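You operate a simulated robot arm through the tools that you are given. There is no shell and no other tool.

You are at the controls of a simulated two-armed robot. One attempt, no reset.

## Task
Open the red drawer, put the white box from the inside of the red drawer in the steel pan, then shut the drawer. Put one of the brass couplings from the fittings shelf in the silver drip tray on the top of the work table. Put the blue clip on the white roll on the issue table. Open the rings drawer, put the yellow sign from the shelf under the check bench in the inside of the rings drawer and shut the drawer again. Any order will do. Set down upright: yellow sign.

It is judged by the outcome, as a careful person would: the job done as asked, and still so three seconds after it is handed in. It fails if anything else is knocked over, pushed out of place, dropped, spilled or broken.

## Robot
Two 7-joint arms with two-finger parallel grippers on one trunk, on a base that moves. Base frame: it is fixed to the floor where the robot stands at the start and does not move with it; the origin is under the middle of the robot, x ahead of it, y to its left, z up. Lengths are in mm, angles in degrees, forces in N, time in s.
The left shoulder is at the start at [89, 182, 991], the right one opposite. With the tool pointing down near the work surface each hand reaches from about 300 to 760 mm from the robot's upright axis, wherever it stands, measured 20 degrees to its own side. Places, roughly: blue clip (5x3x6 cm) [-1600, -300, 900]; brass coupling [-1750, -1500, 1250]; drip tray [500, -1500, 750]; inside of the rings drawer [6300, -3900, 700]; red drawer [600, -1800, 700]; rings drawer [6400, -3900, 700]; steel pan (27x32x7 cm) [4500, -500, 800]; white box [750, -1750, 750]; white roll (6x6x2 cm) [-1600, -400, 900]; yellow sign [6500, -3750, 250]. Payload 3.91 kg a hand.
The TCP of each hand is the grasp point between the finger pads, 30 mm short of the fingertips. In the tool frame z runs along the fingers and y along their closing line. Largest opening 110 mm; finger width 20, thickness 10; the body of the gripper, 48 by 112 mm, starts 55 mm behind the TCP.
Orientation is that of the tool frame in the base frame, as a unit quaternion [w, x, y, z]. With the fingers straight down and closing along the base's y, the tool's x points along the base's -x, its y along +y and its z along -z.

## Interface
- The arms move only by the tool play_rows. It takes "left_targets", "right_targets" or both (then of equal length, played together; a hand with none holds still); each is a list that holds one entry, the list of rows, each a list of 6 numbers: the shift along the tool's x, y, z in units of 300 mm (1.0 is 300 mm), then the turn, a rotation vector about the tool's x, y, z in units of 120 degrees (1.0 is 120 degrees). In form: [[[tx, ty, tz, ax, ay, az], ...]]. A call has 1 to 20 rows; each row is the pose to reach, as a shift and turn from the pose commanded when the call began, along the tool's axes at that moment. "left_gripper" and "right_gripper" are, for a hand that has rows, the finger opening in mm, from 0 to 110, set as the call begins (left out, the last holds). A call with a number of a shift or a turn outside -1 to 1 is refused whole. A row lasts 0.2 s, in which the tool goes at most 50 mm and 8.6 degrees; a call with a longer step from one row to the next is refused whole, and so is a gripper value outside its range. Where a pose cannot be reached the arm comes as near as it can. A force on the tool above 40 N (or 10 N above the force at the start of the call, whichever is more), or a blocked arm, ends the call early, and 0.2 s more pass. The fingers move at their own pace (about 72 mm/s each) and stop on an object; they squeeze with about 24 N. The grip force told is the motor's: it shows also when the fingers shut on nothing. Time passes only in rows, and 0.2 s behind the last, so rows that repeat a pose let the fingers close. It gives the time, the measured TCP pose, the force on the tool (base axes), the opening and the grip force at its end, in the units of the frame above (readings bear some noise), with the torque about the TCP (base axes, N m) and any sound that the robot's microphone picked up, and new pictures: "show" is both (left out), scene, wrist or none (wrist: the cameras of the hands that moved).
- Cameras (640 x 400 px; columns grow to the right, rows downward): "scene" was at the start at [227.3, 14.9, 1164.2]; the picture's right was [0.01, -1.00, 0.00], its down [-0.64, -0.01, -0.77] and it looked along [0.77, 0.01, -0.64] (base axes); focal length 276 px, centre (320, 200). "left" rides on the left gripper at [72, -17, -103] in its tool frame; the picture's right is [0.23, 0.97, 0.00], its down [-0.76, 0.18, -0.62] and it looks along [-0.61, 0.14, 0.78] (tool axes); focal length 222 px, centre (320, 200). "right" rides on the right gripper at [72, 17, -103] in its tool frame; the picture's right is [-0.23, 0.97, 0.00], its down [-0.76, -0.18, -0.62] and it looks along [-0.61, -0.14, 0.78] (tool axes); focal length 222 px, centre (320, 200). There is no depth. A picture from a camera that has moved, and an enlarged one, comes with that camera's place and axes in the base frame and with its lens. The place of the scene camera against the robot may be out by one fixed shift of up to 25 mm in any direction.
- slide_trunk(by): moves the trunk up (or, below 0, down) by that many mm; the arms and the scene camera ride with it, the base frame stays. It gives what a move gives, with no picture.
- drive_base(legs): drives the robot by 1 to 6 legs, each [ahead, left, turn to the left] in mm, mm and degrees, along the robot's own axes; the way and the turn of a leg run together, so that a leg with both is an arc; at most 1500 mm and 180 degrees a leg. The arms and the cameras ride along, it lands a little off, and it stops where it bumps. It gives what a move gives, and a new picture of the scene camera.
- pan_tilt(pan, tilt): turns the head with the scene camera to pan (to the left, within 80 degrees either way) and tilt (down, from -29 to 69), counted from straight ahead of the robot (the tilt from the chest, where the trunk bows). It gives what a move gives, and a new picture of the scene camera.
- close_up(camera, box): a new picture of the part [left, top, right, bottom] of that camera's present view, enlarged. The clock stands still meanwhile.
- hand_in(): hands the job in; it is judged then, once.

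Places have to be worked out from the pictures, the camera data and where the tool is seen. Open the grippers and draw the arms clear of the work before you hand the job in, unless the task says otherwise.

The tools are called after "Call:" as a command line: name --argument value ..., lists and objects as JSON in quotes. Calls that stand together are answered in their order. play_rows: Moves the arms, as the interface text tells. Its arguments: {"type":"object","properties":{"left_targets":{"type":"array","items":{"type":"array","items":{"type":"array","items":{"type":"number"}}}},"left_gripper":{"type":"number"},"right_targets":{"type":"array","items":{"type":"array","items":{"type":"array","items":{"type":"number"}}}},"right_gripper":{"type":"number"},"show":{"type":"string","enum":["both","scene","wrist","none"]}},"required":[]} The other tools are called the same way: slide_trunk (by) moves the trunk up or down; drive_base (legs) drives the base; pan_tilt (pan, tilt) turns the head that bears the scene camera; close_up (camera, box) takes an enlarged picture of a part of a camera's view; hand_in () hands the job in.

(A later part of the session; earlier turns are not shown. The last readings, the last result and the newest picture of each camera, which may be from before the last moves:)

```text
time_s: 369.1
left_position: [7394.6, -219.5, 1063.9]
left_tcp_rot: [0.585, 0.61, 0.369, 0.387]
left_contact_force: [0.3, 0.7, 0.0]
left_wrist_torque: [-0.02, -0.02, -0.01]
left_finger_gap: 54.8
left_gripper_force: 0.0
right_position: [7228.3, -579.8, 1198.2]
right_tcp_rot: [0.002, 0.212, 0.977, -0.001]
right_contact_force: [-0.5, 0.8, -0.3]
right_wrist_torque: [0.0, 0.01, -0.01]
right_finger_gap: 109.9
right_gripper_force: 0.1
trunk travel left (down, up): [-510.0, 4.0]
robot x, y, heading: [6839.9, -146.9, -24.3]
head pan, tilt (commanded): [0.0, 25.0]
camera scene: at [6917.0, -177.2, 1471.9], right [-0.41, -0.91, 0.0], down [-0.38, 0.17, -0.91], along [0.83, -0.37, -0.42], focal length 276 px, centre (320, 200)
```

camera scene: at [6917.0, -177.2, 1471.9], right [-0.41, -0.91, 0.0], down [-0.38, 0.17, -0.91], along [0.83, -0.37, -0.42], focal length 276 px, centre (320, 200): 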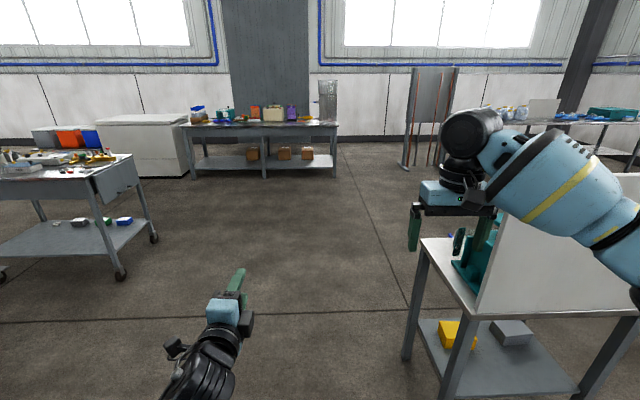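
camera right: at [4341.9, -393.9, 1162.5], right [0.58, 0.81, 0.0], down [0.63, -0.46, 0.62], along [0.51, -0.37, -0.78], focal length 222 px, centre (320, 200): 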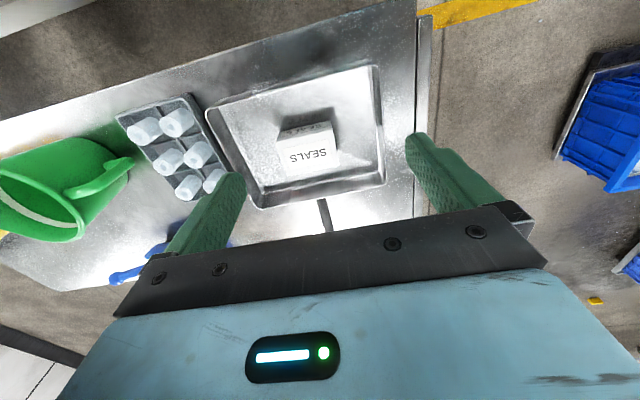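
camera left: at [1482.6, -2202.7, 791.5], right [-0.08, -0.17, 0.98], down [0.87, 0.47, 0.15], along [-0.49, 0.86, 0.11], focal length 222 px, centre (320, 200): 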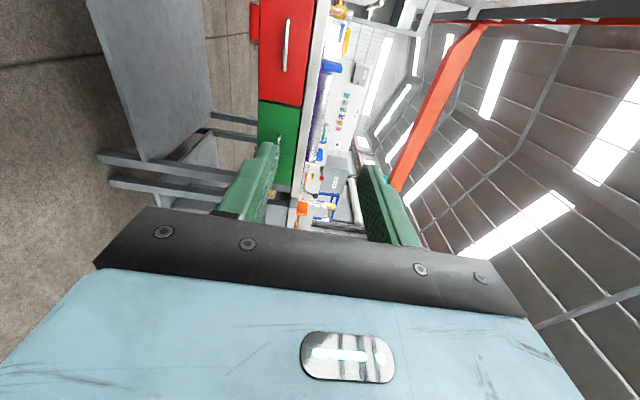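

I continue east past the panel table, then turn south.

Call:
drive_base --legs '[[0, 0, 2.7], [920, 0, 0], [920, 0, 0], [0, 0, -90]]'

Call:
pan_tilt --pan 0 --tilt 20

```text
time_s: 382.6
left_position: [8489.0, -1391.6, 1063.1]
left_tcp_rot: [0.69, 0.695, -0.158, -0.126]
left_contact_force: [-0.4, -0.5, 0.6]
left_wrist_torque: [-0.01, 0.04, -0.02]
left_finger_gap: 54.8
left_gripper_force: 0.1
right_position: [8121.2, -1238.1, 1198.5]
right_tcp_rot: [0.0, 0.83, 0.557, -0.002]
right_contact_force: [0.1, -0.5, -0.7]
right_wrist_torque: [0.0, 0.0, 0.02]
right_finger_gap: 109.9
right_gripper_force: 0.1
trunk travel left (down, up): [-510.0, 4.0]
robot x, y, heading: [8543.3, -833.7, -112.1]
head pan, tilt (commanded): [0.0, 25.0]
camera scene: at [8481.5, -915.0, 1471.9], right [-0.93, 0.38, 0.0], down [0.16, 0.39, -0.91], along [-0.34, -0.84, -0.42], focal length 276 px, centre (320, 200)
```

scene: 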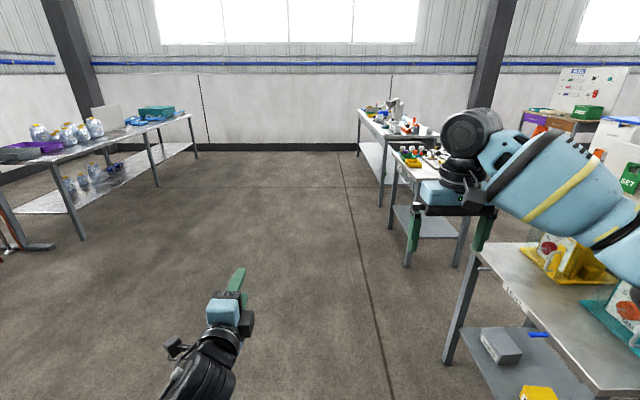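

```text
time_s: 383.2
left_position: [8487.4, -1391.0, 1062.1]
left_tcp_rot: [0.69, 0.695, -0.157, -0.127]
left_contact_force: [-1.1, -0.2, -0.4]
left_wrist_torque: [-0.01, -0.01, -0.02]
left_finger_gap: 55.0
left_gripper_force: 0.1
right_position: [8120.9, -1236.9, 1198.4]
right_tcp_rot: [0.0, 0.83, 0.557, -0.002]
right_contact_force: [0.0, 0.1, -0.4]
right_wrist_torque: [-0.01, 0.0, 0.02]
right_finger_gap: 109.8
right_gripper_force: 0.0
trunk travel left (down, up): [-510.0, 4.0]
robot x, y, heading: [8538.2, -832.6, -112.1]
head pan, tilt (commanded): [0.0, 20.0]
camera scene: at [8481.2, -916.0, 1480.0], right [-0.93, 0.38, 0.0], down [0.13, 0.32, -0.94], along [-0.36, -0.87, -0.34], focal length 276 px, centre (320, 200)
```

scene: 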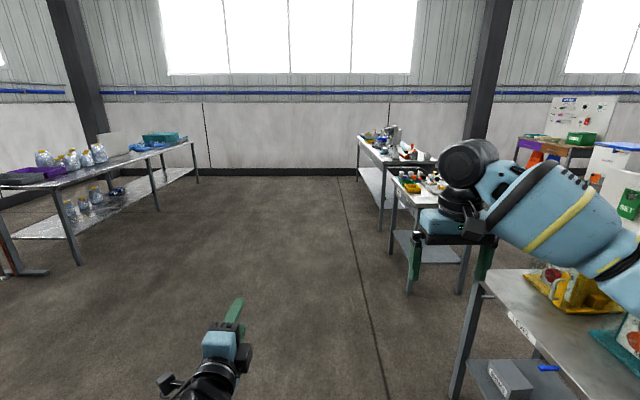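

I drive south along the east side of the small table and check bench.

Call:
drive_base --legs '[[1300, 50, 0.5], [1300, 0, 0]]'

Call:
pan_tilt --pan -50 --tilt 25

```text
time_s: 395.6
left_position: [7642.9, -3791.3, 1062.7]
left_tcp_rot: [0.692, 0.697, -0.149, -0.118]
left_contact_force: [-0.3, 0.5, -0.1]
left_wrist_torque: [-0.01, -0.02, 0.0]
left_finger_gap: 54.7
left_gripper_force: 0.1
right_position: [7273.5, -3645.7, 1198.2]
right_tcp_rot: [0.0, 0.823, 0.568, -0.002]
right_contact_force: [0.2, 0.5, -0.4]
right_wrist_torque: [-0.01, 0.01, 0.02]
right_finger_gap: 110.1
right_gripper_force: 0.1
trunk travel left (down, up): [-510.0, 4.0]
robot x, y, heading: [7679.3, -3228.7, -110.8]
head pan, tilt (commanded): [0.0, 20.0]
camera scene: at [7624.8, -3314.9, 1480.0], right [-0.94, 0.35, 0.0], down [0.12, 0.32, -0.94], along [-0.33, -0.88, -0.34], focal length 276 px, centre (320, 200)
```

scene: 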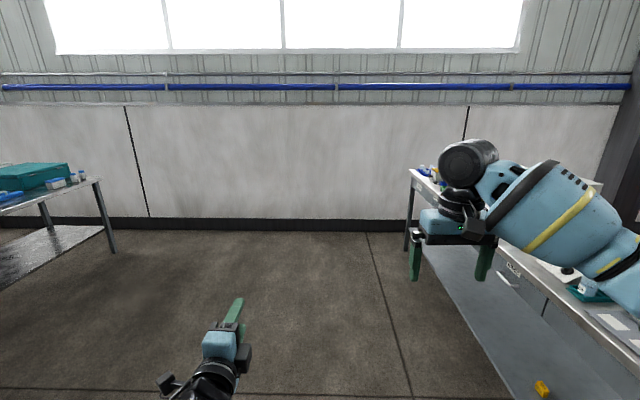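

```text
time_s: 396.8
left_position: [7644.0, -3790.1, 1062.7]
left_tcp_rot: [0.691, 0.697, -0.149, -0.119]
left_contact_force: [0.3, -1.0, -0.4]
left_wrist_torque: [-0.03, 0.02, 0.01]
left_finger_gap: 55.2
left_gripper_force: 0.1
right_position: [7272.3, -3646.2, 1197.8]
right_tcp_rot: [0.0, 0.823, 0.568, -0.001]
right_contact_force: [0.3, 0.1, -0.6]
right_wrist_torque: [0.03, -0.01, -0.02]
right_finger_gap: 110.0
right_gripper_force: 0.1
trunk travel left (down, up): [-510.0, 4.0]
robot x, y, heading: [7684.1, -3229.3, -110.9]
head pan, tilt (commanded): [-50.0, 25.0]
camera scene: at [7570.8, -3258.3, 1471.9], right [-0.33, 0.94, 0.0], down [0.4, 0.14, -0.91], along [-0.86, -0.3, -0.42], focal length 276 px, centre (320, 200)
```

scene: 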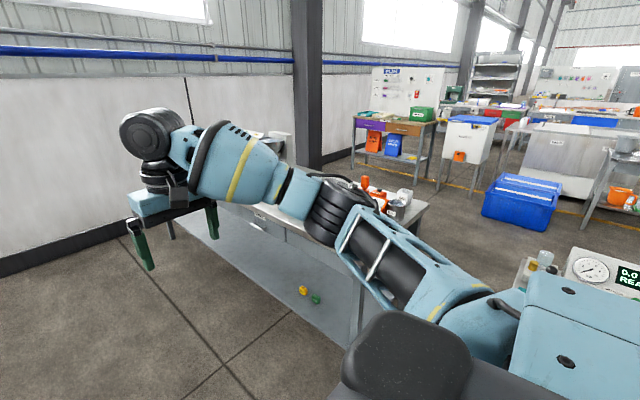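

I can see the bench's drawers and a small yellow item on its lower shelf. I move on and turn to face the bench's east side.

Call:
drive_base --legs '[[1000, 100, 0], [0, 0, -91]]'

Call:
pan_tilt --pan 0 --tilt 35

```text
time_s: 405.9
left_position: [6857.6, -4158.2, 1063.0]
left_tcp_rot: [-0.401, -0.383, 0.6, 0.577]
left_contact_force: [-0.1, -0.3, 0.8]
left_wrist_torque: [-0.02, -0.01, 0.02]
left_finger_gap: 55.0
left_gripper_force: 0.0
right_position: [7007.6, -3790.6, 1197.8]
right_tcp_rot: [-0.001, 0.982, -0.187, -0.001]
right_contact_force: [0.5, 0.8, -0.5]
right_wrist_torque: [-0.01, -0.02, 0.02]
right_finger_gap: 110.0
right_gripper_force: 0.1
trunk travel left (down, up): [-510.0, 4.0]
robot x, y, heading: [7422.2, -4202.4, 158.1]
head pan, tilt (commanded): [-50.0, 25.0]
camera scene: at [7359.3, -4097.2, 1471.9], right [0.95, 0.32, 0.0], down [0.13, -0.4, -0.91], along [-0.29, 0.86, -0.42], focal length 276 px, centre (320, 200)
```

scene: 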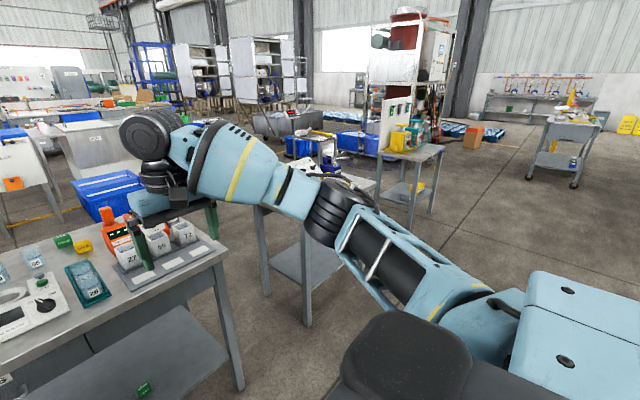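

```text
time_s: 407.1
left_position: [6857.5, -4158.5, 1062.4]
left_tcp_rot: [-0.401, -0.383, 0.601, 0.576]
left_contact_force: [-0.2, -0.6, 0.0]
left_wrist_torque: [-0.03, 0.01, 0.02]
left_finger_gap: 55.2
left_gripper_force: 0.2
right_position: [7007.0, -3790.2, 1198.5]
right_tcp_rot: [-0.001, 0.982, -0.187, -0.002]
right_contact_force: [-0.7, 0.5, -0.7]
right_wrist_torque: [0.02, -0.03, 0.01]
right_finger_gap: 110.1
right_gripper_force: 0.1
trunk travel left (down, up): [-510.0, 4.0]
robot x, y, heading: [7418.8, -4203.2, 158.3]
head pan, tilt (commanded): [0.0, 35.0]
camera scene: at [7306.5, -4152.1, 1456.2], right [0.37, 0.93, 0.0], down [0.53, -0.21, -0.82], along [-0.76, 0.3, -0.57], focal length 276 px, centre (320, 200)
```

scene: 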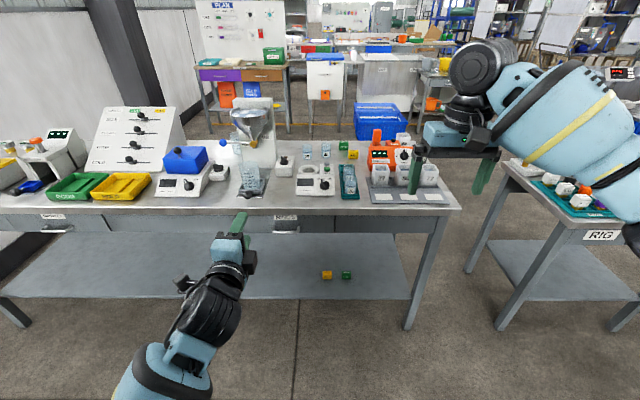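

I zoom in on the drawer label and the yellow item on the lower shelf.

Call:
close_up --camera "scene" --box '[230, 200, 400, 300]'

Call:
close_up --camera "scene" --box '[310, 262, 362, 294]'

Call:
close_up --camera "scene" --box '[20, 195, 180, 295]'

```text
3.76 times, centred on (315, 250) of scene
camera zoom: at [7306.5, -4152.1, 1456.2], right [0.37, 0.93, 0.0], down [0.53, -0.21, -0.82], along [-0.76, 0.3, -0.57], focal length 1037 px, centre (339, 12)
```

zoom: 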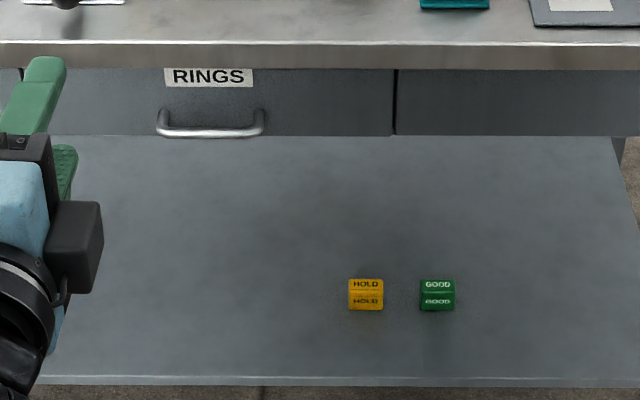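

```text
12.31 times, centred on (336, 278) of scene
camera zoom: at [7306.5, -4152.1, 1456.2], right [0.37, 0.93, 0.0], down [0.53, -0.21, -0.82], along [-0.76, 0.3, -0.57], focal length 3392 px, centre (123, -760)
```

zoom: 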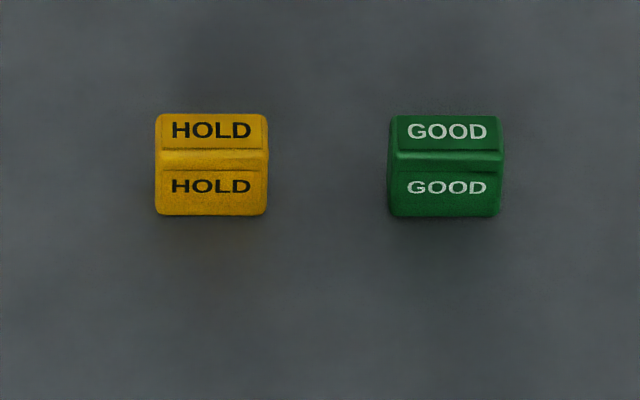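

```text
4.00 times, centred on (100, 245) of scene
camera zoom: at [7306.5, -4152.1, 1456.2], right [0.37, 0.93, 0.0], down [0.53, -0.21, -0.82], along [-0.76, 0.3, -0.57], focal length 1102 px, centre (1200, 20)
```

zoom: 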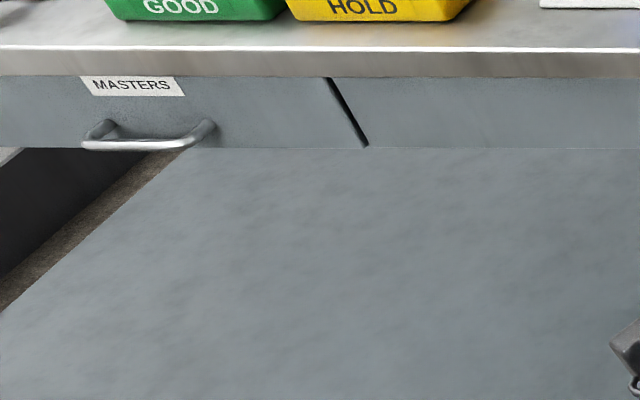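

The sign is the small yellow HOLD block on the lower shelf (~50 mm wide), under the RINGS drawer's right side. I'll fetch it first with the right hand. I lower the trunk here in free space.

Call:
slide_trunk --by -300

Call:
slide_trunk --by -120

Call:
pan_tilt --pan -10 --tilt 35

```text
time_s: 410.1
left_position: [6858.3, -4159.3, 764.1]
left_tcp_rot: [-0.4, -0.383, 0.6, 0.576]
left_contact_force: [-0.1, -0.8, 0.7]
left_wrist_torque: [0.0, -0.02, 0.02]
left_finger_gap: 55.1
left_gripper_force: 0.0
right_position: [7007.5, -3790.6, 898.7]
right_tcp_rot: [-0.001, 0.982, -0.187, -0.002]
right_contact_force: [0.7, 0.3, -0.9]
right_wrist_torque: [-0.03, 0.01, 0.0]
right_finger_gap: 110.0
right_gripper_force: 0.1
trunk travel left (down, up): [-210.0, 304.0]
robot x, y, heading: [7420.3, -4205.8, 158.3]
head pan, tilt (commanded): [0.0, 35.0]
```

```text
time_s: 411.6
left_position: [6858.0, -4157.9, 642.8]
left_tcp_rot: [-0.402, -0.383, 0.601, 0.575]
left_contact_force: [-0.1, 0.7, 0.0]
left_wrist_torque: [0.01, 0.06, 0.0]
left_finger_gap: 55.1
left_gripper_force: 0.2
right_position: [7008.0, -3790.2, 779.4]
right_tcp_rot: [-0.002, 0.982, -0.188, -0.002]
right_contact_force: [-0.8, -0.3, 0.4]
right_wrist_torque: [0.03, 0.0, 0.0]
right_finger_gap: 110.3
right_gripper_force: 0.0
trunk travel left (down, up): [-90.0, 424.0]
robot x, y, heading: [7421.1, -4203.2, 158.6]
head pan, tilt (commanded): [0.0, 35.0]
```

```text
time_s: 412.3
left_position: [6858.6, -4158.3, 643.3]
left_tcp_rot: [-0.401, -0.382, 0.601, 0.576]
left_contact_force: [-0.3, -0.4, -0.4]
left_wrist_torque: [0.0, -0.02, -0.03]
left_finger_gap: 55.2
left_gripper_force: 0.1
right_position: [7007.3, -3790.5, 778.3]
right_tcp_rot: [-0.002, 0.982, -0.188, -0.001]
right_contact_force: [-0.6, 0.2, -0.6]
right_wrist_torque: [0.0, -0.02, -0.02]
right_finger_gap: 110.1
right_gripper_force: 0.1
trunk travel left (down, up): [-90.0, 424.0]
robot x, y, heading: [7422.4, -4202.7, 158.6]
head pan, tilt (commanded): [-10.0, 35.0]
camera scene: at [7120.8, -4062.2, 986.3], right [0.52, 0.85, 0.0], down [0.49, -0.3, -0.82], along [-0.7, 0.43, -0.57], focal length 276 px, centre (320, 200)
```

scene: 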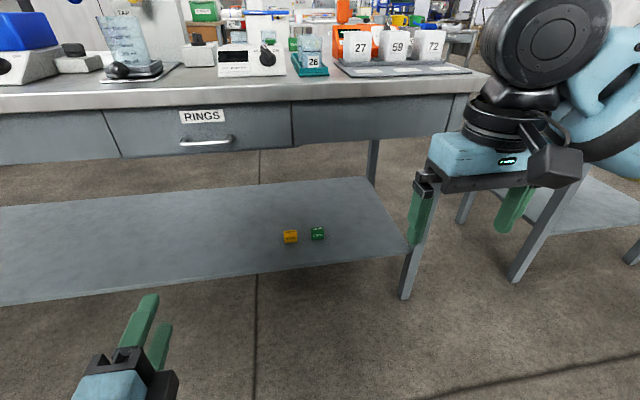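

Trunk is down fine. I pitch the right hand 45° forward-down while lowering it.

Call:
play_rows --right_targets '[[[0, 0, 0.08, 0, -0.0625, 0], [0, 0, 0.16, 0, -0.125, 0], [0, 0, 0.24, 0, -0.1875, 0], [0, 0, 0.32, 0, -0.25, 0], [0, 0, 0.4, 0, -0.3125, 0], [0, 0, 0.48, 0, -0.375, 0], [0, 0, 0.56, 0, -0.375, 0], [0, 0, 0.64, 0, -0.375, 0], [0, 0, 0.64, 0, -0.375, 0]]]' --right_gripper 80

```text
time_s: 414.3
left_position: [6857.3, -4158.1, 642.7]
left_tcp_rot: [-0.401, -0.383, 0.6, 0.577]
left_contact_force: [-0.1, -0.5, 0.8]
left_wrist_torque: [-0.05, 0.0, 0.02]
left_finger_gap: 55.0
left_gripper_force: 0.1
right_position: [7007.5, -3792.2, 585.4]
right_tcp_rot: [-0.073, 0.907, -0.173, -0.377]
right_contact_force: [-0.4, 1.1, 0.4]
right_wrist_torque: [0.0, -0.01, 0.0]
right_finger_gap: 80.3
right_gripper_force: 0.1
trunk travel left (down, up): [-90.0, 424.0]
robot x, y, heading: [7415.2, -4204.7, 158.5]
head pan, tilt (commanded): [-10.0, 35.0]
camera scene: at [7120.8, -4062.1, 986.4], right [0.52, 0.85, 0.0], down [0.49, -0.3, -0.82], along [-0.7, 0.43, -0.57], focal length 276 px, centre (320, 200)
camera right: at [7117.1, -3854.1, 606.4], right [-0.51, -0.85, 0.16], down [-0.02, 0.2, 0.98], along [-0.86, 0.49, -0.12], focal length 222 px, centre (320, 200)
```

scene: 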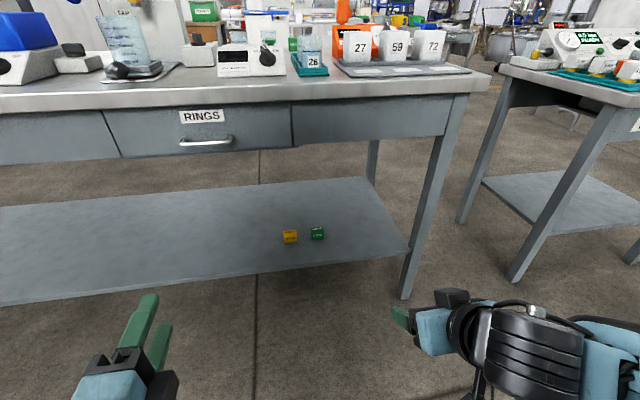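
right: 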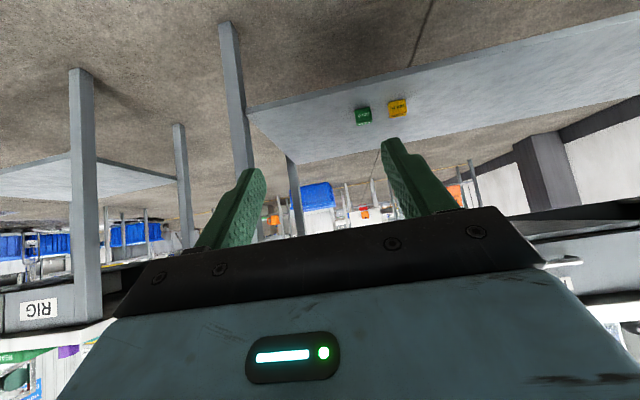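

Wrist and scene views agree: the sign is at about (6453,−3780,304). I lower the trunk a bit more and drive closer, keeping the hands just short of the bench.

Call:
slide_trunk --by -80

Call:
drive_base --legs '[[270, 165, 0]]'

Call:
close_up --camera "right" --box '[0, 0, 640, 400]'

```text
time_s: 415.5
left_position: [6858.2, -4158.5, 562.4]
left_tcp_rot: [-0.401, -0.383, 0.601, 0.576]
left_contact_force: [-0.2, -0.2, 0.7]
left_wrist_torque: [-0.01, 0.02, 0.0]
left_finger_gap: 54.9
left_gripper_force: 0.1
right_position: [7006.4, -3789.2, 506.7]
right_tcp_rot: [-0.073, 0.907, -0.173, -0.377]
right_contact_force: [-0.2, -1.0, 0.4]
right_wrist_torque: [0.01, 0.0, 0.03]
right_finger_gap: 80.0
right_gripper_force: 0.1
trunk travel left (down, up): [-10.0, 504.0]
robot x, y, heading: [7419.0, -4204.9, 158.0]
head pan, tilt (commanded): [-10.0, 35.0]
```

```text
time_s: 417.6
left_position: [6542.5, -4214.0, 562.0]
left_tcp_rot: [-0.402, -0.385, 0.6, 0.575]
left_contact_force: [0.3, 0.0, 0.8]
left_wrist_torque: [-0.01, 0.01, -0.02]
left_finger_gap: 55.3
left_gripper_force: 0.0
right_position: [6689.4, -3845.3, 505.4]
right_tcp_rot: [-0.071, 0.907, -0.171, -0.378]
right_contact_force: [-0.8, 0.1, 0.4]
right_wrist_torque: [-0.02, -0.01, 0.02]
right_finger_gap: 79.7
right_gripper_force: 0.2
trunk travel left (down, up): [-10.0, 504.0]
robot x, y, heading: [7099.4, -4255.6, 158.9]
head pan, tilt (commanded): [-10.0, 35.0]
camera scene: at [6783.8, -4108.7, 911.7], right [0.52, 0.85, 0.0], down [0.49, -0.3, -0.82], along [-0.7, 0.43, -0.57], focal length 276 px, centre (320, 200)
```

scene: 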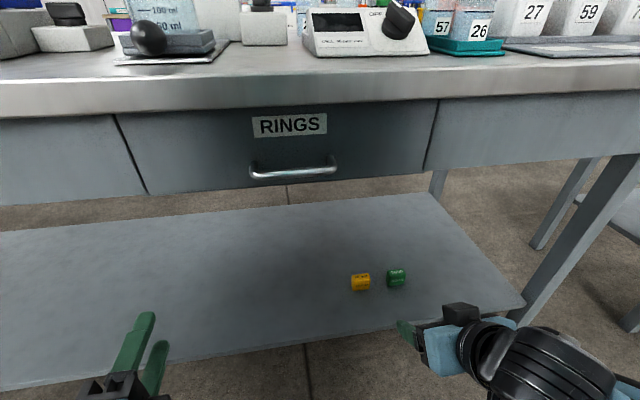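

```text
1.00 times, centred on (320, 200) of right (not enlarged: the box is as wide or as high as the picture)
camera zoom: at [6799.3, -3907.5, 527.2], right [-0.5, -0.85, 0.16], down [-0.02, 0.2, 0.98], along [-0.86, 0.49, -0.12], focal length 222 px, centre (320, 200)
```

zoom: 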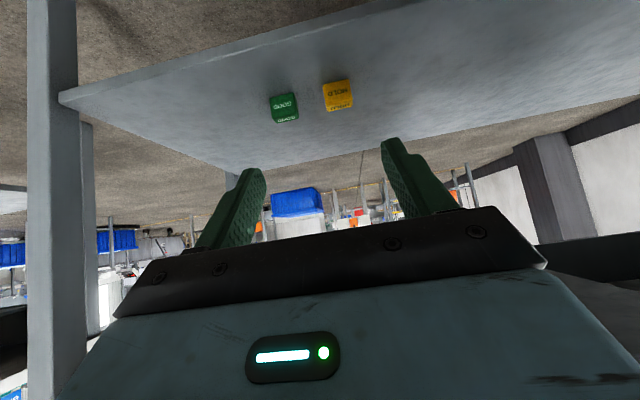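

I enlarge the wrist view of the sign to measure it.

Call:
close_up --camera "right" --box '[250, 60, 410, 160]'

Call:
close_up --camera "scene" --box '[320, 240, 440, 315]'

```text
4.00 times, centred on (330, 110) of right
camera zoom: at [6799.3, -3907.5, 527.2], right [-0.5, -0.85, 0.16], down [-0.02, 0.2, 0.98], along [-0.86, 0.49, -0.12], focal length 888 px, centre (280, 560)
```

zoom: 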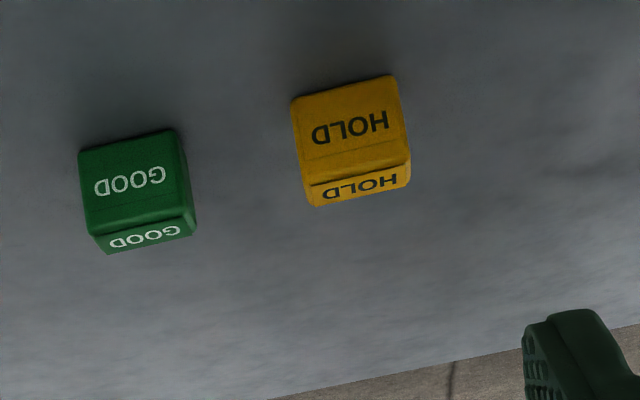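

```text
5.33 times, centred on (380, 278) of scene
camera zoom: at [6783.8, -4108.7, 911.7], right [0.52, 0.85, 0.0], down [0.49, -0.3, -0.82], along [-0.7, 0.43, -0.57], focal length 1470 px, centre (0, -213)
```

zoom: 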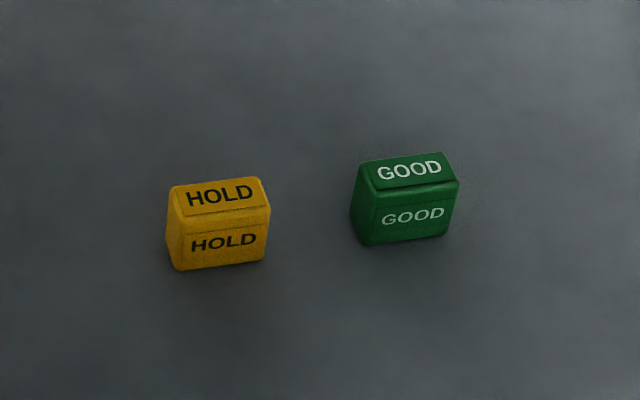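

The sign is an upright plate ≈50 w × 47 h × 20 d mm, centre (6452,−3781,304), standing on the shelf at z≈281. I move to a pre-grasp 110 mm in front of it.

Call:
play_rows --right_targets '[[[0.011, 0.015, 0.123, 0, 0, 0], [0.022, 0.03, 0.246, 0, 0, 0], [0.034, 0.045, 0.37, 0, 0, 0], [0.045, 0.059, 0.493, 0, 0, 0], [0.056, 0.074, 0.616, 0, 0, 0], [0.067, 0.089, 0.739, 0, 0, 0], [0.067, 0.089, 0.739, 0, 0, 0]]]' --right_gripper 76

Call:
close_up --camera "right" --box '[200, 60, 440, 210]'

```text
time_s: 419.2
left_position: [6542.6, -4213.4, 563.0]
left_tcp_rot: [-0.402, -0.385, 0.6, 0.575]
left_contact_force: [0.6, -0.2, 0.8]
left_wrist_torque: [0.06, 0.01, 0.02]
left_finger_gap: 55.2
left_gripper_force: 0.2
right_position: [6545.6, -3818.5, 333.7]
right_tcp_rot: [-0.071, 0.907, -0.17, -0.378]
right_contact_force: [0.9, 0.8, 0.1]
right_wrist_torque: [-0.01, -0.03, -0.03]
right_finger_gap: 76.0
right_gripper_force: 0.1
trunk travel left (down, up): [-10.0, 504.0]
robot x, y, heading: [7105.0, -4256.7, 158.8]
head pan, tilt (commanded): [-10.0, 35.0]
camera scene: at [6783.8, -4108.7, 911.7], right [0.52, 0.85, 0.0], down [0.49, -0.3, -0.82], along [-0.7, 0.43, -0.57], focal length 276 px, centre (320, 200)
camera right: at [6655.5, -3881.1, 355.6], right [-0.5, -0.85, 0.16], down [-0.02, 0.2, 0.98], along [-0.86, 0.49, -0.12], focal length 222 px, centre (320, 200)
```

scene: 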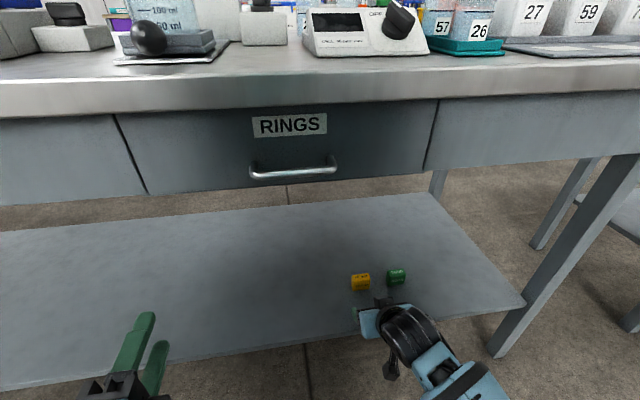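
right: 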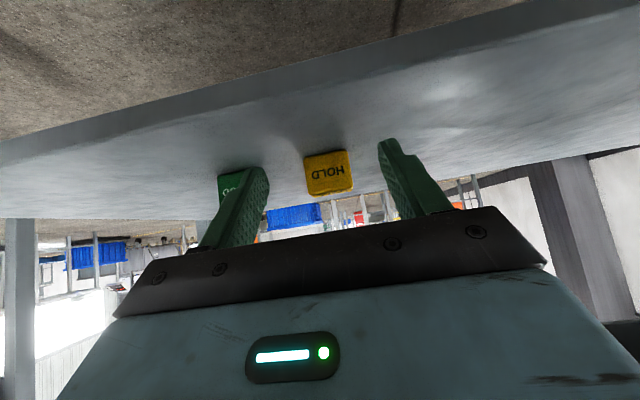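

```text
2.67 times, centred on (320, 135) of right
camera zoom: at [6655.5, -3881.1, 355.6], right [-0.5, -0.85, 0.16], down [-0.02, 0.2, 0.98], along [-0.86, 0.49, -0.12], focal length 592 px, centre (320, 373)
```

zoom: 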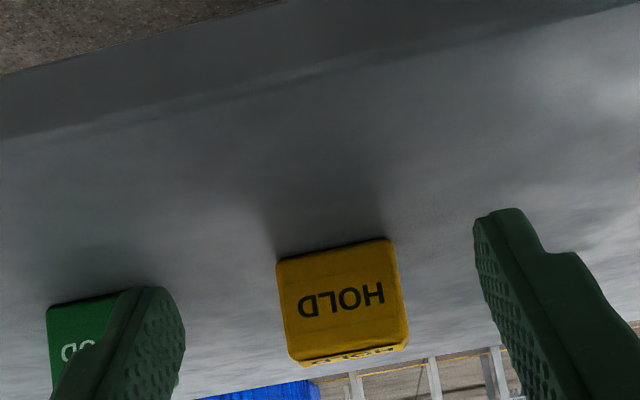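

The sign is centred between the fingers (2 mm off). I move in to grasp it.

Call:
play_rows --right_targets '[[[-0.043, -0.007, 0.061, 0, 0, 0], [-0.085, -0.007, 0.122, 0, 0, 0], [-0.128, -0.007, 0.183, 0, 0, 0], [-0.17, -0.007, 0.244, 0, 0, 0], [-0.213, -0.007, 0.305, 0, 0, 0], [-0.213, -0.007, 0.305, 0, 0, 0]]]'

Call:
close_up --camera "right" --box '[200, 80, 440, 230]'

```text
time_s: 420.6
left_position: [6541.9, -4215.4, 564.0]
left_tcp_rot: [-0.402, -0.384, 0.6, 0.575]
left_contact_force: [0.2, 0.6, 0.6]
left_wrist_torque: [0.0, 0.02, -0.01]
left_finger_gap: 55.1
left_gripper_force: 0.0
right_position: [6443.4, -3776.6, 314.2]
right_tcp_rot: [-0.072, 0.907, -0.171, -0.378]
right_contact_force: [-0.6, 0.0, 0.2]
right_wrist_torque: [-0.01, 0.02, 0.04]
right_finger_gap: 76.0
right_gripper_force: 0.0
trunk travel left (down, up): [-10.0, 504.0]
robot x, y, heading: [7103.7, -4257.5, 158.6]
head pan, tilt (commanded): [-10.0, 35.0]
camera scene: at [6783.8, -4108.8, 911.7], right [0.52, 0.85, 0.0], down [0.49, -0.3, -0.82], along [-0.7, 0.43, -0.57], focal length 276 px, centre (320, 200)
camera right: at [6553.9, -3838.8, 336.2], right [-0.5, -0.85, 0.16], down [-0.02, 0.2, 0.98], along [-0.86, 0.49, -0.12], focal length 222 px, centre (320, 200)
```

scene: 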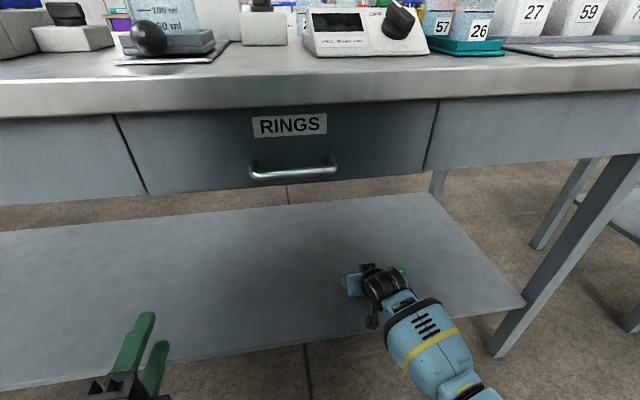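
right: 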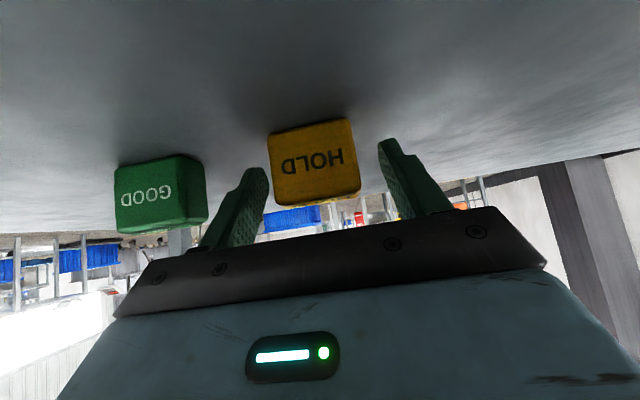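

```text
2.67 times, centred on (320, 155) of right
camera zoom: at [6553.9, -3838.8, 336.2], right [-0.5, -0.85, 0.16], down [-0.02, 0.2, 0.98], along [-0.86, 0.49, -0.12], focal length 592 px, centre (320, 320)
```

zoom: 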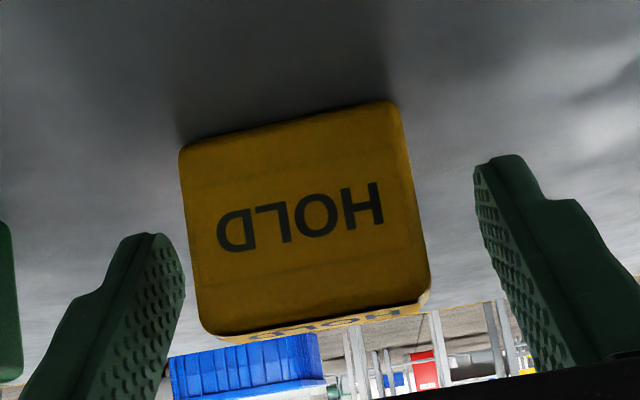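

Sign is centred. I close the gripper on it.

Call:
play_rows --right_targets '[[[0, 0, 0, 0, 0, 0], [0, 0, 0, 0, 0, 0], [0, 0, 0, 0, 0, 0], [0, 0, 0, 0, 0, 0]]]' --right_gripper 25 --show "wrist"

```text
time_s: 421.6
left_position: [6542.2, -4214.8, 563.9]
left_tcp_rot: [-0.402, -0.385, 0.599, 0.576]
left_contact_force: [-1.1, 0.2, -0.5]
left_wrist_torque: [-0.01, 0.0, 0.0]
left_finger_gap: 54.8
left_gripper_force: 0.1
right_position: [6445.0, -3776.1, 315.3]
right_tcp_rot: [-0.072, 0.907, -0.171, -0.378]
right_contact_force: [-0.2, -0.5, 0.1]
right_wrist_torque: [-0.02, 0.01, 0.01]
right_finger_gap: 47.2
right_gripper_force: 23.6
trunk travel left (down, up): [-10.0, 504.0]
robot x, y, heading: [7106.3, -4257.1, 158.8]
head pan, tilt (commanded): [-10.0, 35.0]
camera right: at [6554.1, -3839.0, 336.3], right [-0.5, -0.85, 0.16], down [-0.02, 0.2, 0.98], along [-0.86, 0.49, -0.12], focal length 222 px, centre (320, 200)
```

right: 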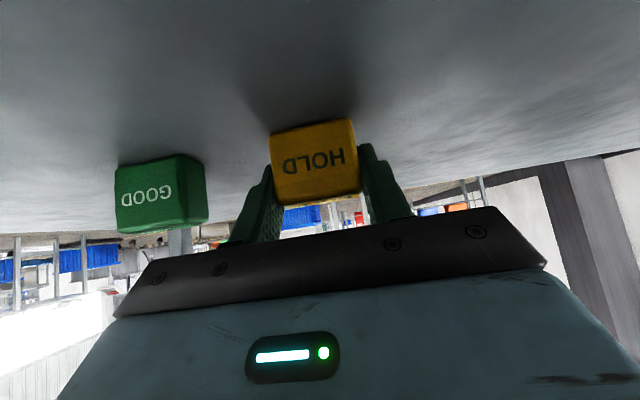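

Gripped (47.2 mm). I lift it 20 mm and draw it straight out from under the bench.

Call:
play_rows --right_targets '[[[-0.024, 0, -0.024, 0, 0, 0], [-0.055, 0, -0.055, 0, 0, 0], [0.0, 0, -0.11, 0, 0, 0], [0.08, 0, -0.19, 0, 0, 0], [0.16, 0, -0.27, 0, 0, 0], [0.24, 0, -0.35, 0, 0, 0], [0.32, 0, -0.43, 0, 0, 0], [0.4, 0, -0.51, 0, 0, 0], [0.4, 0, -0.51, 0, 0, 0]]]'

```text
time_s: 423.6
left_position: [6541.7, -4215.0, 562.7]
left_tcp_rot: [-0.402, -0.385, 0.6, 0.574]
left_contact_force: [0.3, -0.2, -0.3]
left_wrist_torque: [0.01, 0.0, -0.01]
left_finger_gap: 55.1
left_gripper_force: 0.1
right_position: [6624.0, -3845.5, 337.2]
right_tcp_rot: [-0.072, 0.907, -0.171, -0.379]
right_contact_force: [-0.2, -0.7, 0.0]
right_wrist_torque: [-0.03, -0.02, -0.02]
right_finger_gap: 47.0
right_gripper_force: 24.1
trunk travel left (down, up): [-10.0, 504.0]
robot x, y, heading: [7105.8, -4257.1, 158.8]
head pan, tilt (commanded): [-10.0, 35.0]
camera scene: at [6783.8, -4108.7, 911.7], right [0.52, 0.85, 0.0], down [0.49, -0.3, -0.82], along [-0.7, 0.43, -0.57], focal length 276 px, centre (320, 200)
camera right: at [6734.4, -3907.4, 359.9], right [-0.5, -0.85, 0.16], down [-0.02, 0.2, 0.98], along [-0.86, 0.49, -0.12], focal length 222 px, centre (320, 200)
```

scene: 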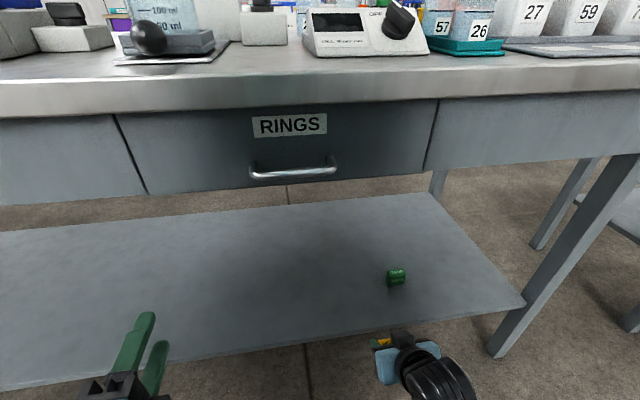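
right: 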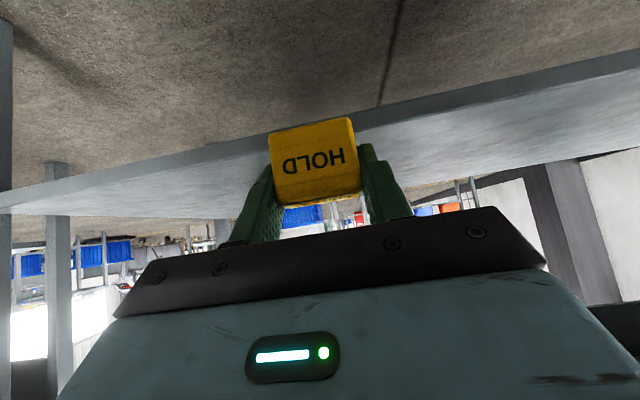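

The sign is in hand, upright, and the GOOD block is undisturbed. I back off, raise the trunk to normal height and lift the right hand clear to the right.

Call:
drive_base --legs '[[-150, 0, 0]]'

Call:
slide_trunk --by 240

Call:
play_rows --right_targets '[[[-0.08, 0, -0.08, 0, 0, 0], [-0.16, 0, -0.16, 0, 0, 0], [-0.24, 0, -0.24, 0, 0, 0], [-0.32, 0, -0.32, 0, 0, 0], [-0.4, 0, -0.4, 0, 0, 0], [-0.48, 0, -0.48, 0, 0, 0], [-0.56, 0, -0.56, 0, 0, 0], [-0.56, 0, -0.56, 0, 0, 0]]]'

```text
time_s: 425.0
left_position: [6681.1, -4270.4, 563.6]
left_tcp_rot: [-0.403, -0.385, 0.599, 0.574]
left_contact_force: [0.6, -1.0, 0.1]
left_wrist_torque: [0.02, 0.0, -0.02]
left_finger_gap: 55.2
left_gripper_force: 0.0
right_position: [6760.8, -3899.6, 338.1]
right_tcp_rot: [-0.071, 0.907, -0.168, -0.379]
right_contact_force: [0.2, -0.1, 0.3]
right_wrist_torque: [0.02, -0.03, -0.02]
right_finger_gap: 47.1
right_gripper_force: 23.6
trunk travel left (down, up): [-10.0, 504.0]
robot x, y, heading: [7241.5, -4311.8, 159.0]
head pan, tilt (commanded): [-10.0, 35.0]
camera scene: at [6921.6, -4163.3, 911.7], right [0.52, 0.86, 0.0], down [0.49, -0.3, -0.82], along [-0.7, 0.42, -0.57], focal length 276 px, centre (320, 200)
```

scene: 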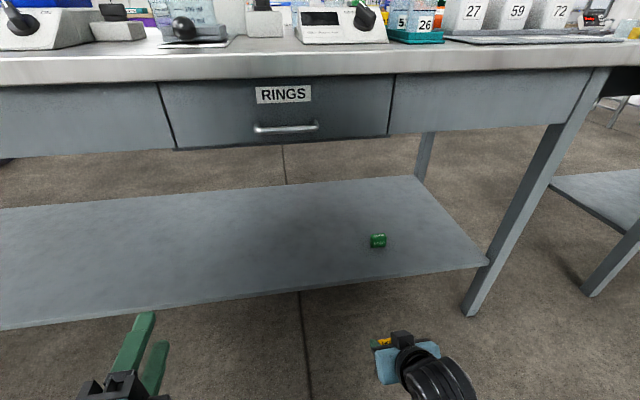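

```text
time_s: 427.5
left_position: [6681.0, -4270.3, 801.3]
left_tcp_rot: [-0.402, -0.385, 0.6, 0.574]
left_contact_force: [0.1, 0.2, -0.5]
left_wrist_torque: [0.01, 0.0, 0.03]
left_finger_gap: 55.1
left_gripper_force: 0.0
right_position: [6761.1, -3899.4, 577.6]
right_tcp_rot: [-0.071, 0.908, -0.169, -0.378]
right_contact_force: [0.7, 0.5, -0.6]
right_wrist_torque: [-0.02, 0.0, 0.02]
right_finger_gap: 47.1
right_gripper_force: 23.8
trunk travel left (down, up): [-250.0, 264.0]
robot x, y, heading: [7242.2, -4313.2, 158.6]
head pan, tilt (commanded): [-10.0, 35.0]
```

```text
time_s: 429.3
left_position: [6680.2, -4270.2, 802.3]
left_tcp_rot: [-0.404, -0.385, 0.599, 0.574]
left_contact_force: [0.4, 0.2, 0.1]
left_wrist_torque: [0.0, -0.02, 0.01]
left_finger_gap: 55.0
left_gripper_force: 0.0
right_position: [6761.9, -3899.3, 815.9]
right_tcp_rot: [-0.071, 0.908, -0.169, -0.377]
right_contact_force: [-0.9, 0.2, -1.3]
right_wrist_torque: [0.02, -0.01, -0.04]
right_finger_gap: 47.2
right_gripper_force: 24.1
trunk travel left (down, up): [-250.0, 264.0]
robot x, y, heading: [7242.3, -4313.1, 159.1]
head pan, tilt (commanded): [-10.0, 35.0]
camera scene: at [7001.5, -4194.2, 1171.1], right [0.52, 0.86, 0.0], down [0.49, -0.3, -0.82], along [-0.7, 0.42, -0.57], focal length 276 px, centre (320, 200)
camera right: at [6871.8, -3961.6, 837.6], right [-0.5, -0.85, 0.16], down [-0.03, 0.2, 0.98], along [-0.86, 0.49, -0.12], focal length 222 px, centre (320, 200)
```

scene: 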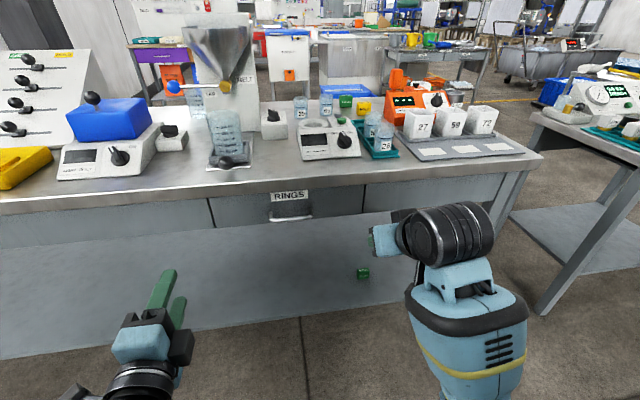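
right: 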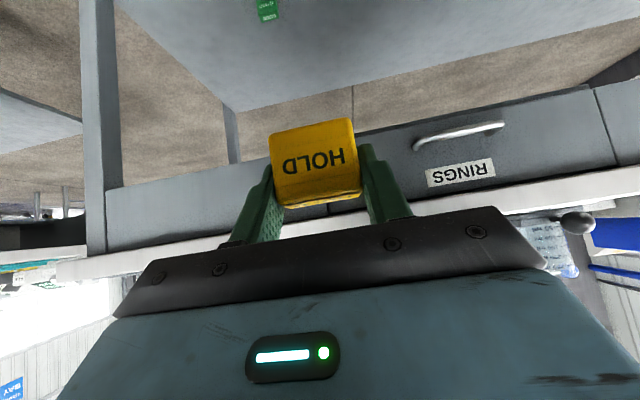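

Triangulation puts the RINGS handle at about (6524,−3992,738), i.e. n≈7533, s≈−1322. I reposition so the left hand faces it.

Call:
drive_base --legs '[[35, -200, 0]]'

Call:
pan_tilt --pan 0 --tilt 35

Call:
close_up --camera "left" --box '[0, 0, 640, 400]'

```text
time_s: 431.7
left_position: [6720.5, -4068.6, 803.6]
left_tcp_rot: [-0.403, -0.385, 0.599, 0.574]
left_contact_force: [0.6, 0.0, -0.5]
left_wrist_torque: [0.0, 0.01, -0.01]
left_finger_gap: 55.1
left_gripper_force: 0.0
right_position: [6801.8, -3699.2, 817.2]
right_tcp_rot: [-0.071, 0.907, -0.17, -0.378]
right_contact_force: [-0.3, -1.1, -0.3]
right_wrist_torque: [-0.01, -0.01, -0.03]
right_finger_gap: 47.1
right_gripper_force: 23.6
trunk travel left (down, up): [-250.0, 264.0]
robot x, y, heading: [7281.7, -4110.1, 158.7]
head pan, tilt (commanded): [-10.0, 35.0]
camera scene: at [7041.8, -3992.7, 1171.1], right [0.52, 0.86, 0.0], down [0.49, -0.3, -0.82], along [-0.7, 0.42, -0.57], focal length 276 px, centre (320, 200)
```

scene: 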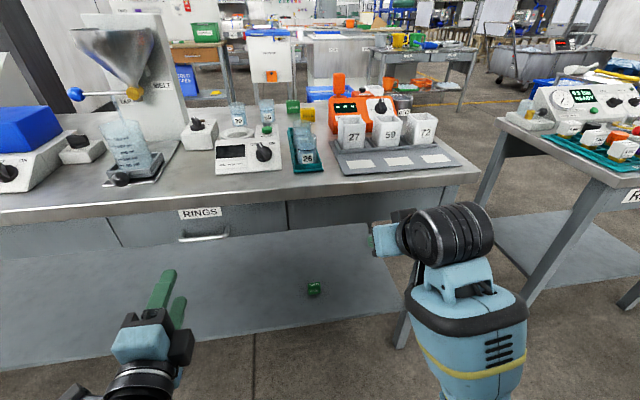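

```text
time_s: 432.4
left_position: [6719.5, -4068.5, 803.3]
left_tcp_rot: [-0.403, -0.386, 0.6, 0.574]
left_contact_force: [-0.2, -0.4, -0.1]
left_wrist_torque: [-0.04, -0.02, -0.01]
left_finger_gap: 55.1
left_gripper_force: 0.0
right_position: [6802.3, -3698.4, 815.7]
right_tcp_rot: [-0.072, 0.907, -0.17, -0.378]
right_contact_force: [1.1, 0.6, -0.6]
right_wrist_torque: [0.01, -0.01, 0.02]
right_finger_gap: 46.9
right_gripper_force: 24.1
trunk travel left (down, up): [-250.0, 264.0]
robot x, y, heading: [7282.8, -4107.8, 158.7]
head pan, tilt (commanded): [0.0, 35.0]
camera scene: at [7035.0, -4006.7, 1171.1], right [0.36, 0.93, 0.0], down [0.53, -0.21, -0.82], along [-0.76, 0.3, -0.57], focal length 276 px, centre (320, 200)
```

scene: 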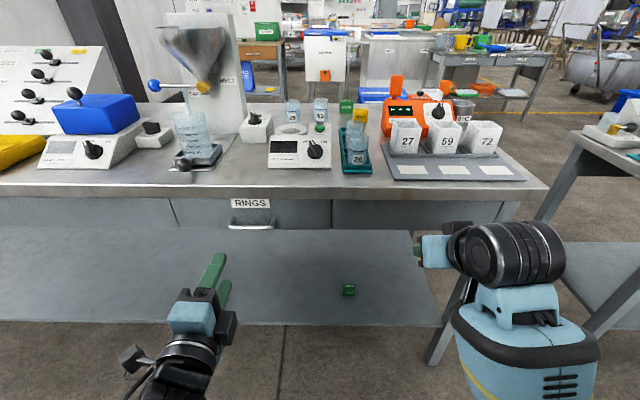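

```text
1.00 times, centred on (320, 200) of left (not enlarged: the box is as wide or as high as the picture)
camera zoom: at [6789.3, -4176.0, 791.3], right [-0.08, -0.17, 0.98], down [0.86, 0.48, 0.16], along [-0.49, 0.86, 0.11], focal length 222 px, centre (320, 200)
```

zoom: 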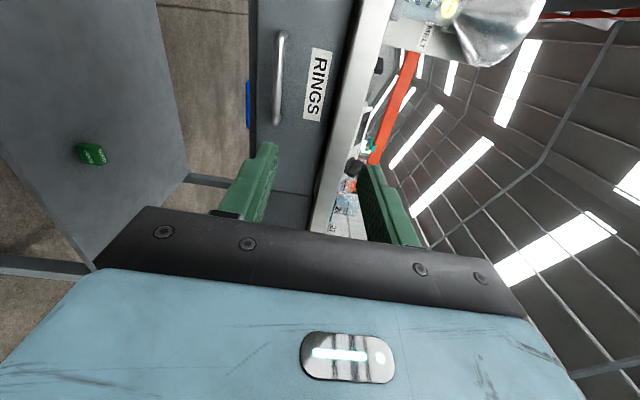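

The handle bar is centred in x, ~57 mm lower and ~210 mm ahead of the left hand. I lower and advance 130 mm.

Call:
play_rows --left_targets '[[[0, -0.05, 0.08, 0, 0, 0], [0, -0.1, 0.17, 0, 0, 0], [0, -0.15, 0.26, 0, 0, 0], [0, -0.19, 0.35, 0, 0, 0], [0, -0.19, 0.43, 0, 0, 0], [0, -0.19, 0.43, 0, 0, 0]]]' --left_gripper 60

Call:
close_up --camera "left" --box '[220, 20, 460, 220]'

Call:
close_up --camera "scene" --box '[180, 190, 340, 290]'

```text
time_s: 433.8
left_position: [6598.7, -4022.6, 744.7]
left_tcp_rot: [-0.403, -0.386, 0.599, 0.574]
left_contact_force: [-0.2, -0.3, 0.0]
left_wrist_torque: [-0.02, 0.03, 0.01]
left_finger_gap: 60.1
left_gripper_force: 0.1
right_position: [6803.0, -3698.7, 817.0]
right_tcp_rot: [-0.07, 0.908, -0.168, -0.378]
right_contact_force: [0.4, 0.2, 0.2]
right_wrist_torque: [-0.01, 0.0, -0.02]
right_finger_gap: 47.1
right_gripper_force: 24.1
trunk travel left (down, up): [-250.0, 264.0]
robot x, y, heading: [7279.0, -4111.2, 158.8]
head pan, tilt (commanded): [0.0, 35.0]
camera scene: at [7035.1, -4006.8, 1171.2], right [0.36, 0.93, 0.0], down [0.53, -0.21, -0.82], along [-0.76, 0.3, -0.57], focal length 276 px, centre (320, 200)
camera left: at [6668.1, -4130.3, 732.4], right [-0.08, -0.17, 0.98], down [0.86, 0.48, 0.16], along [-0.49, 0.86, 0.11], focal length 222 px, centre (320, 200)
```

scene: 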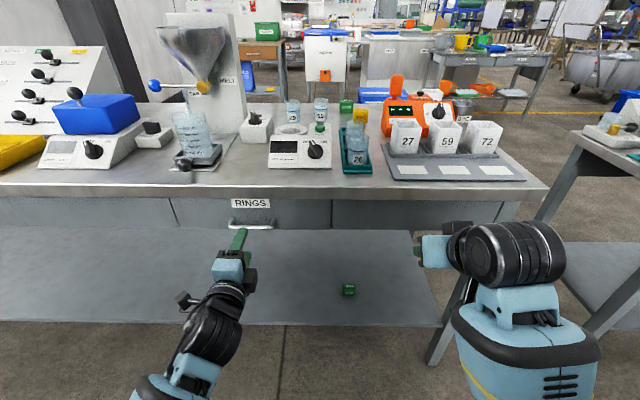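
left: 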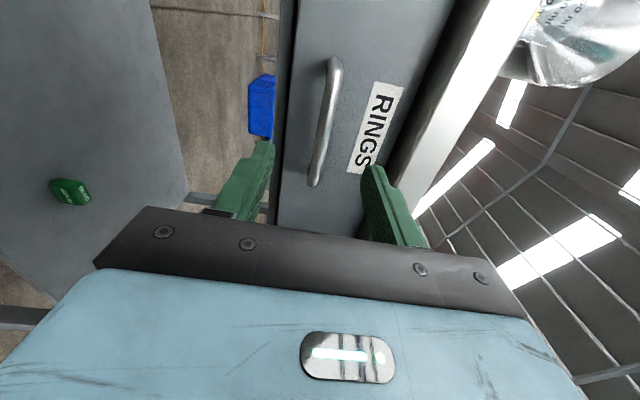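

```text
2.00 times, centred on (340, 120) of left
camera zoom: at [6668.1, -4130.3, 732.4], right [-0.08, -0.17, 0.98], down [0.86, 0.48, 0.16], along [-0.49, 0.86, 0.11], focal length 444 px, centre (280, 360)
```

zoom: 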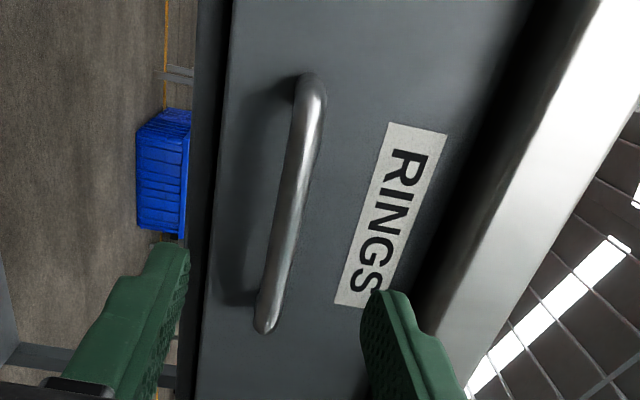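

```text
4.00 times, centred on (260, 240) of scene
camera zoom: at [7035.1, -4006.8, 1171.2], right [0.36, 0.93, 0.0], down [0.53, -0.21, -0.82], along [-0.76, 0.3, -0.57], focal length 1102 px, centre (560, 40)
```

zoom: 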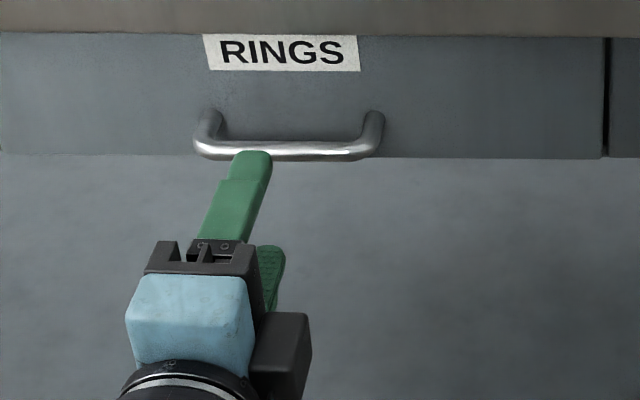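

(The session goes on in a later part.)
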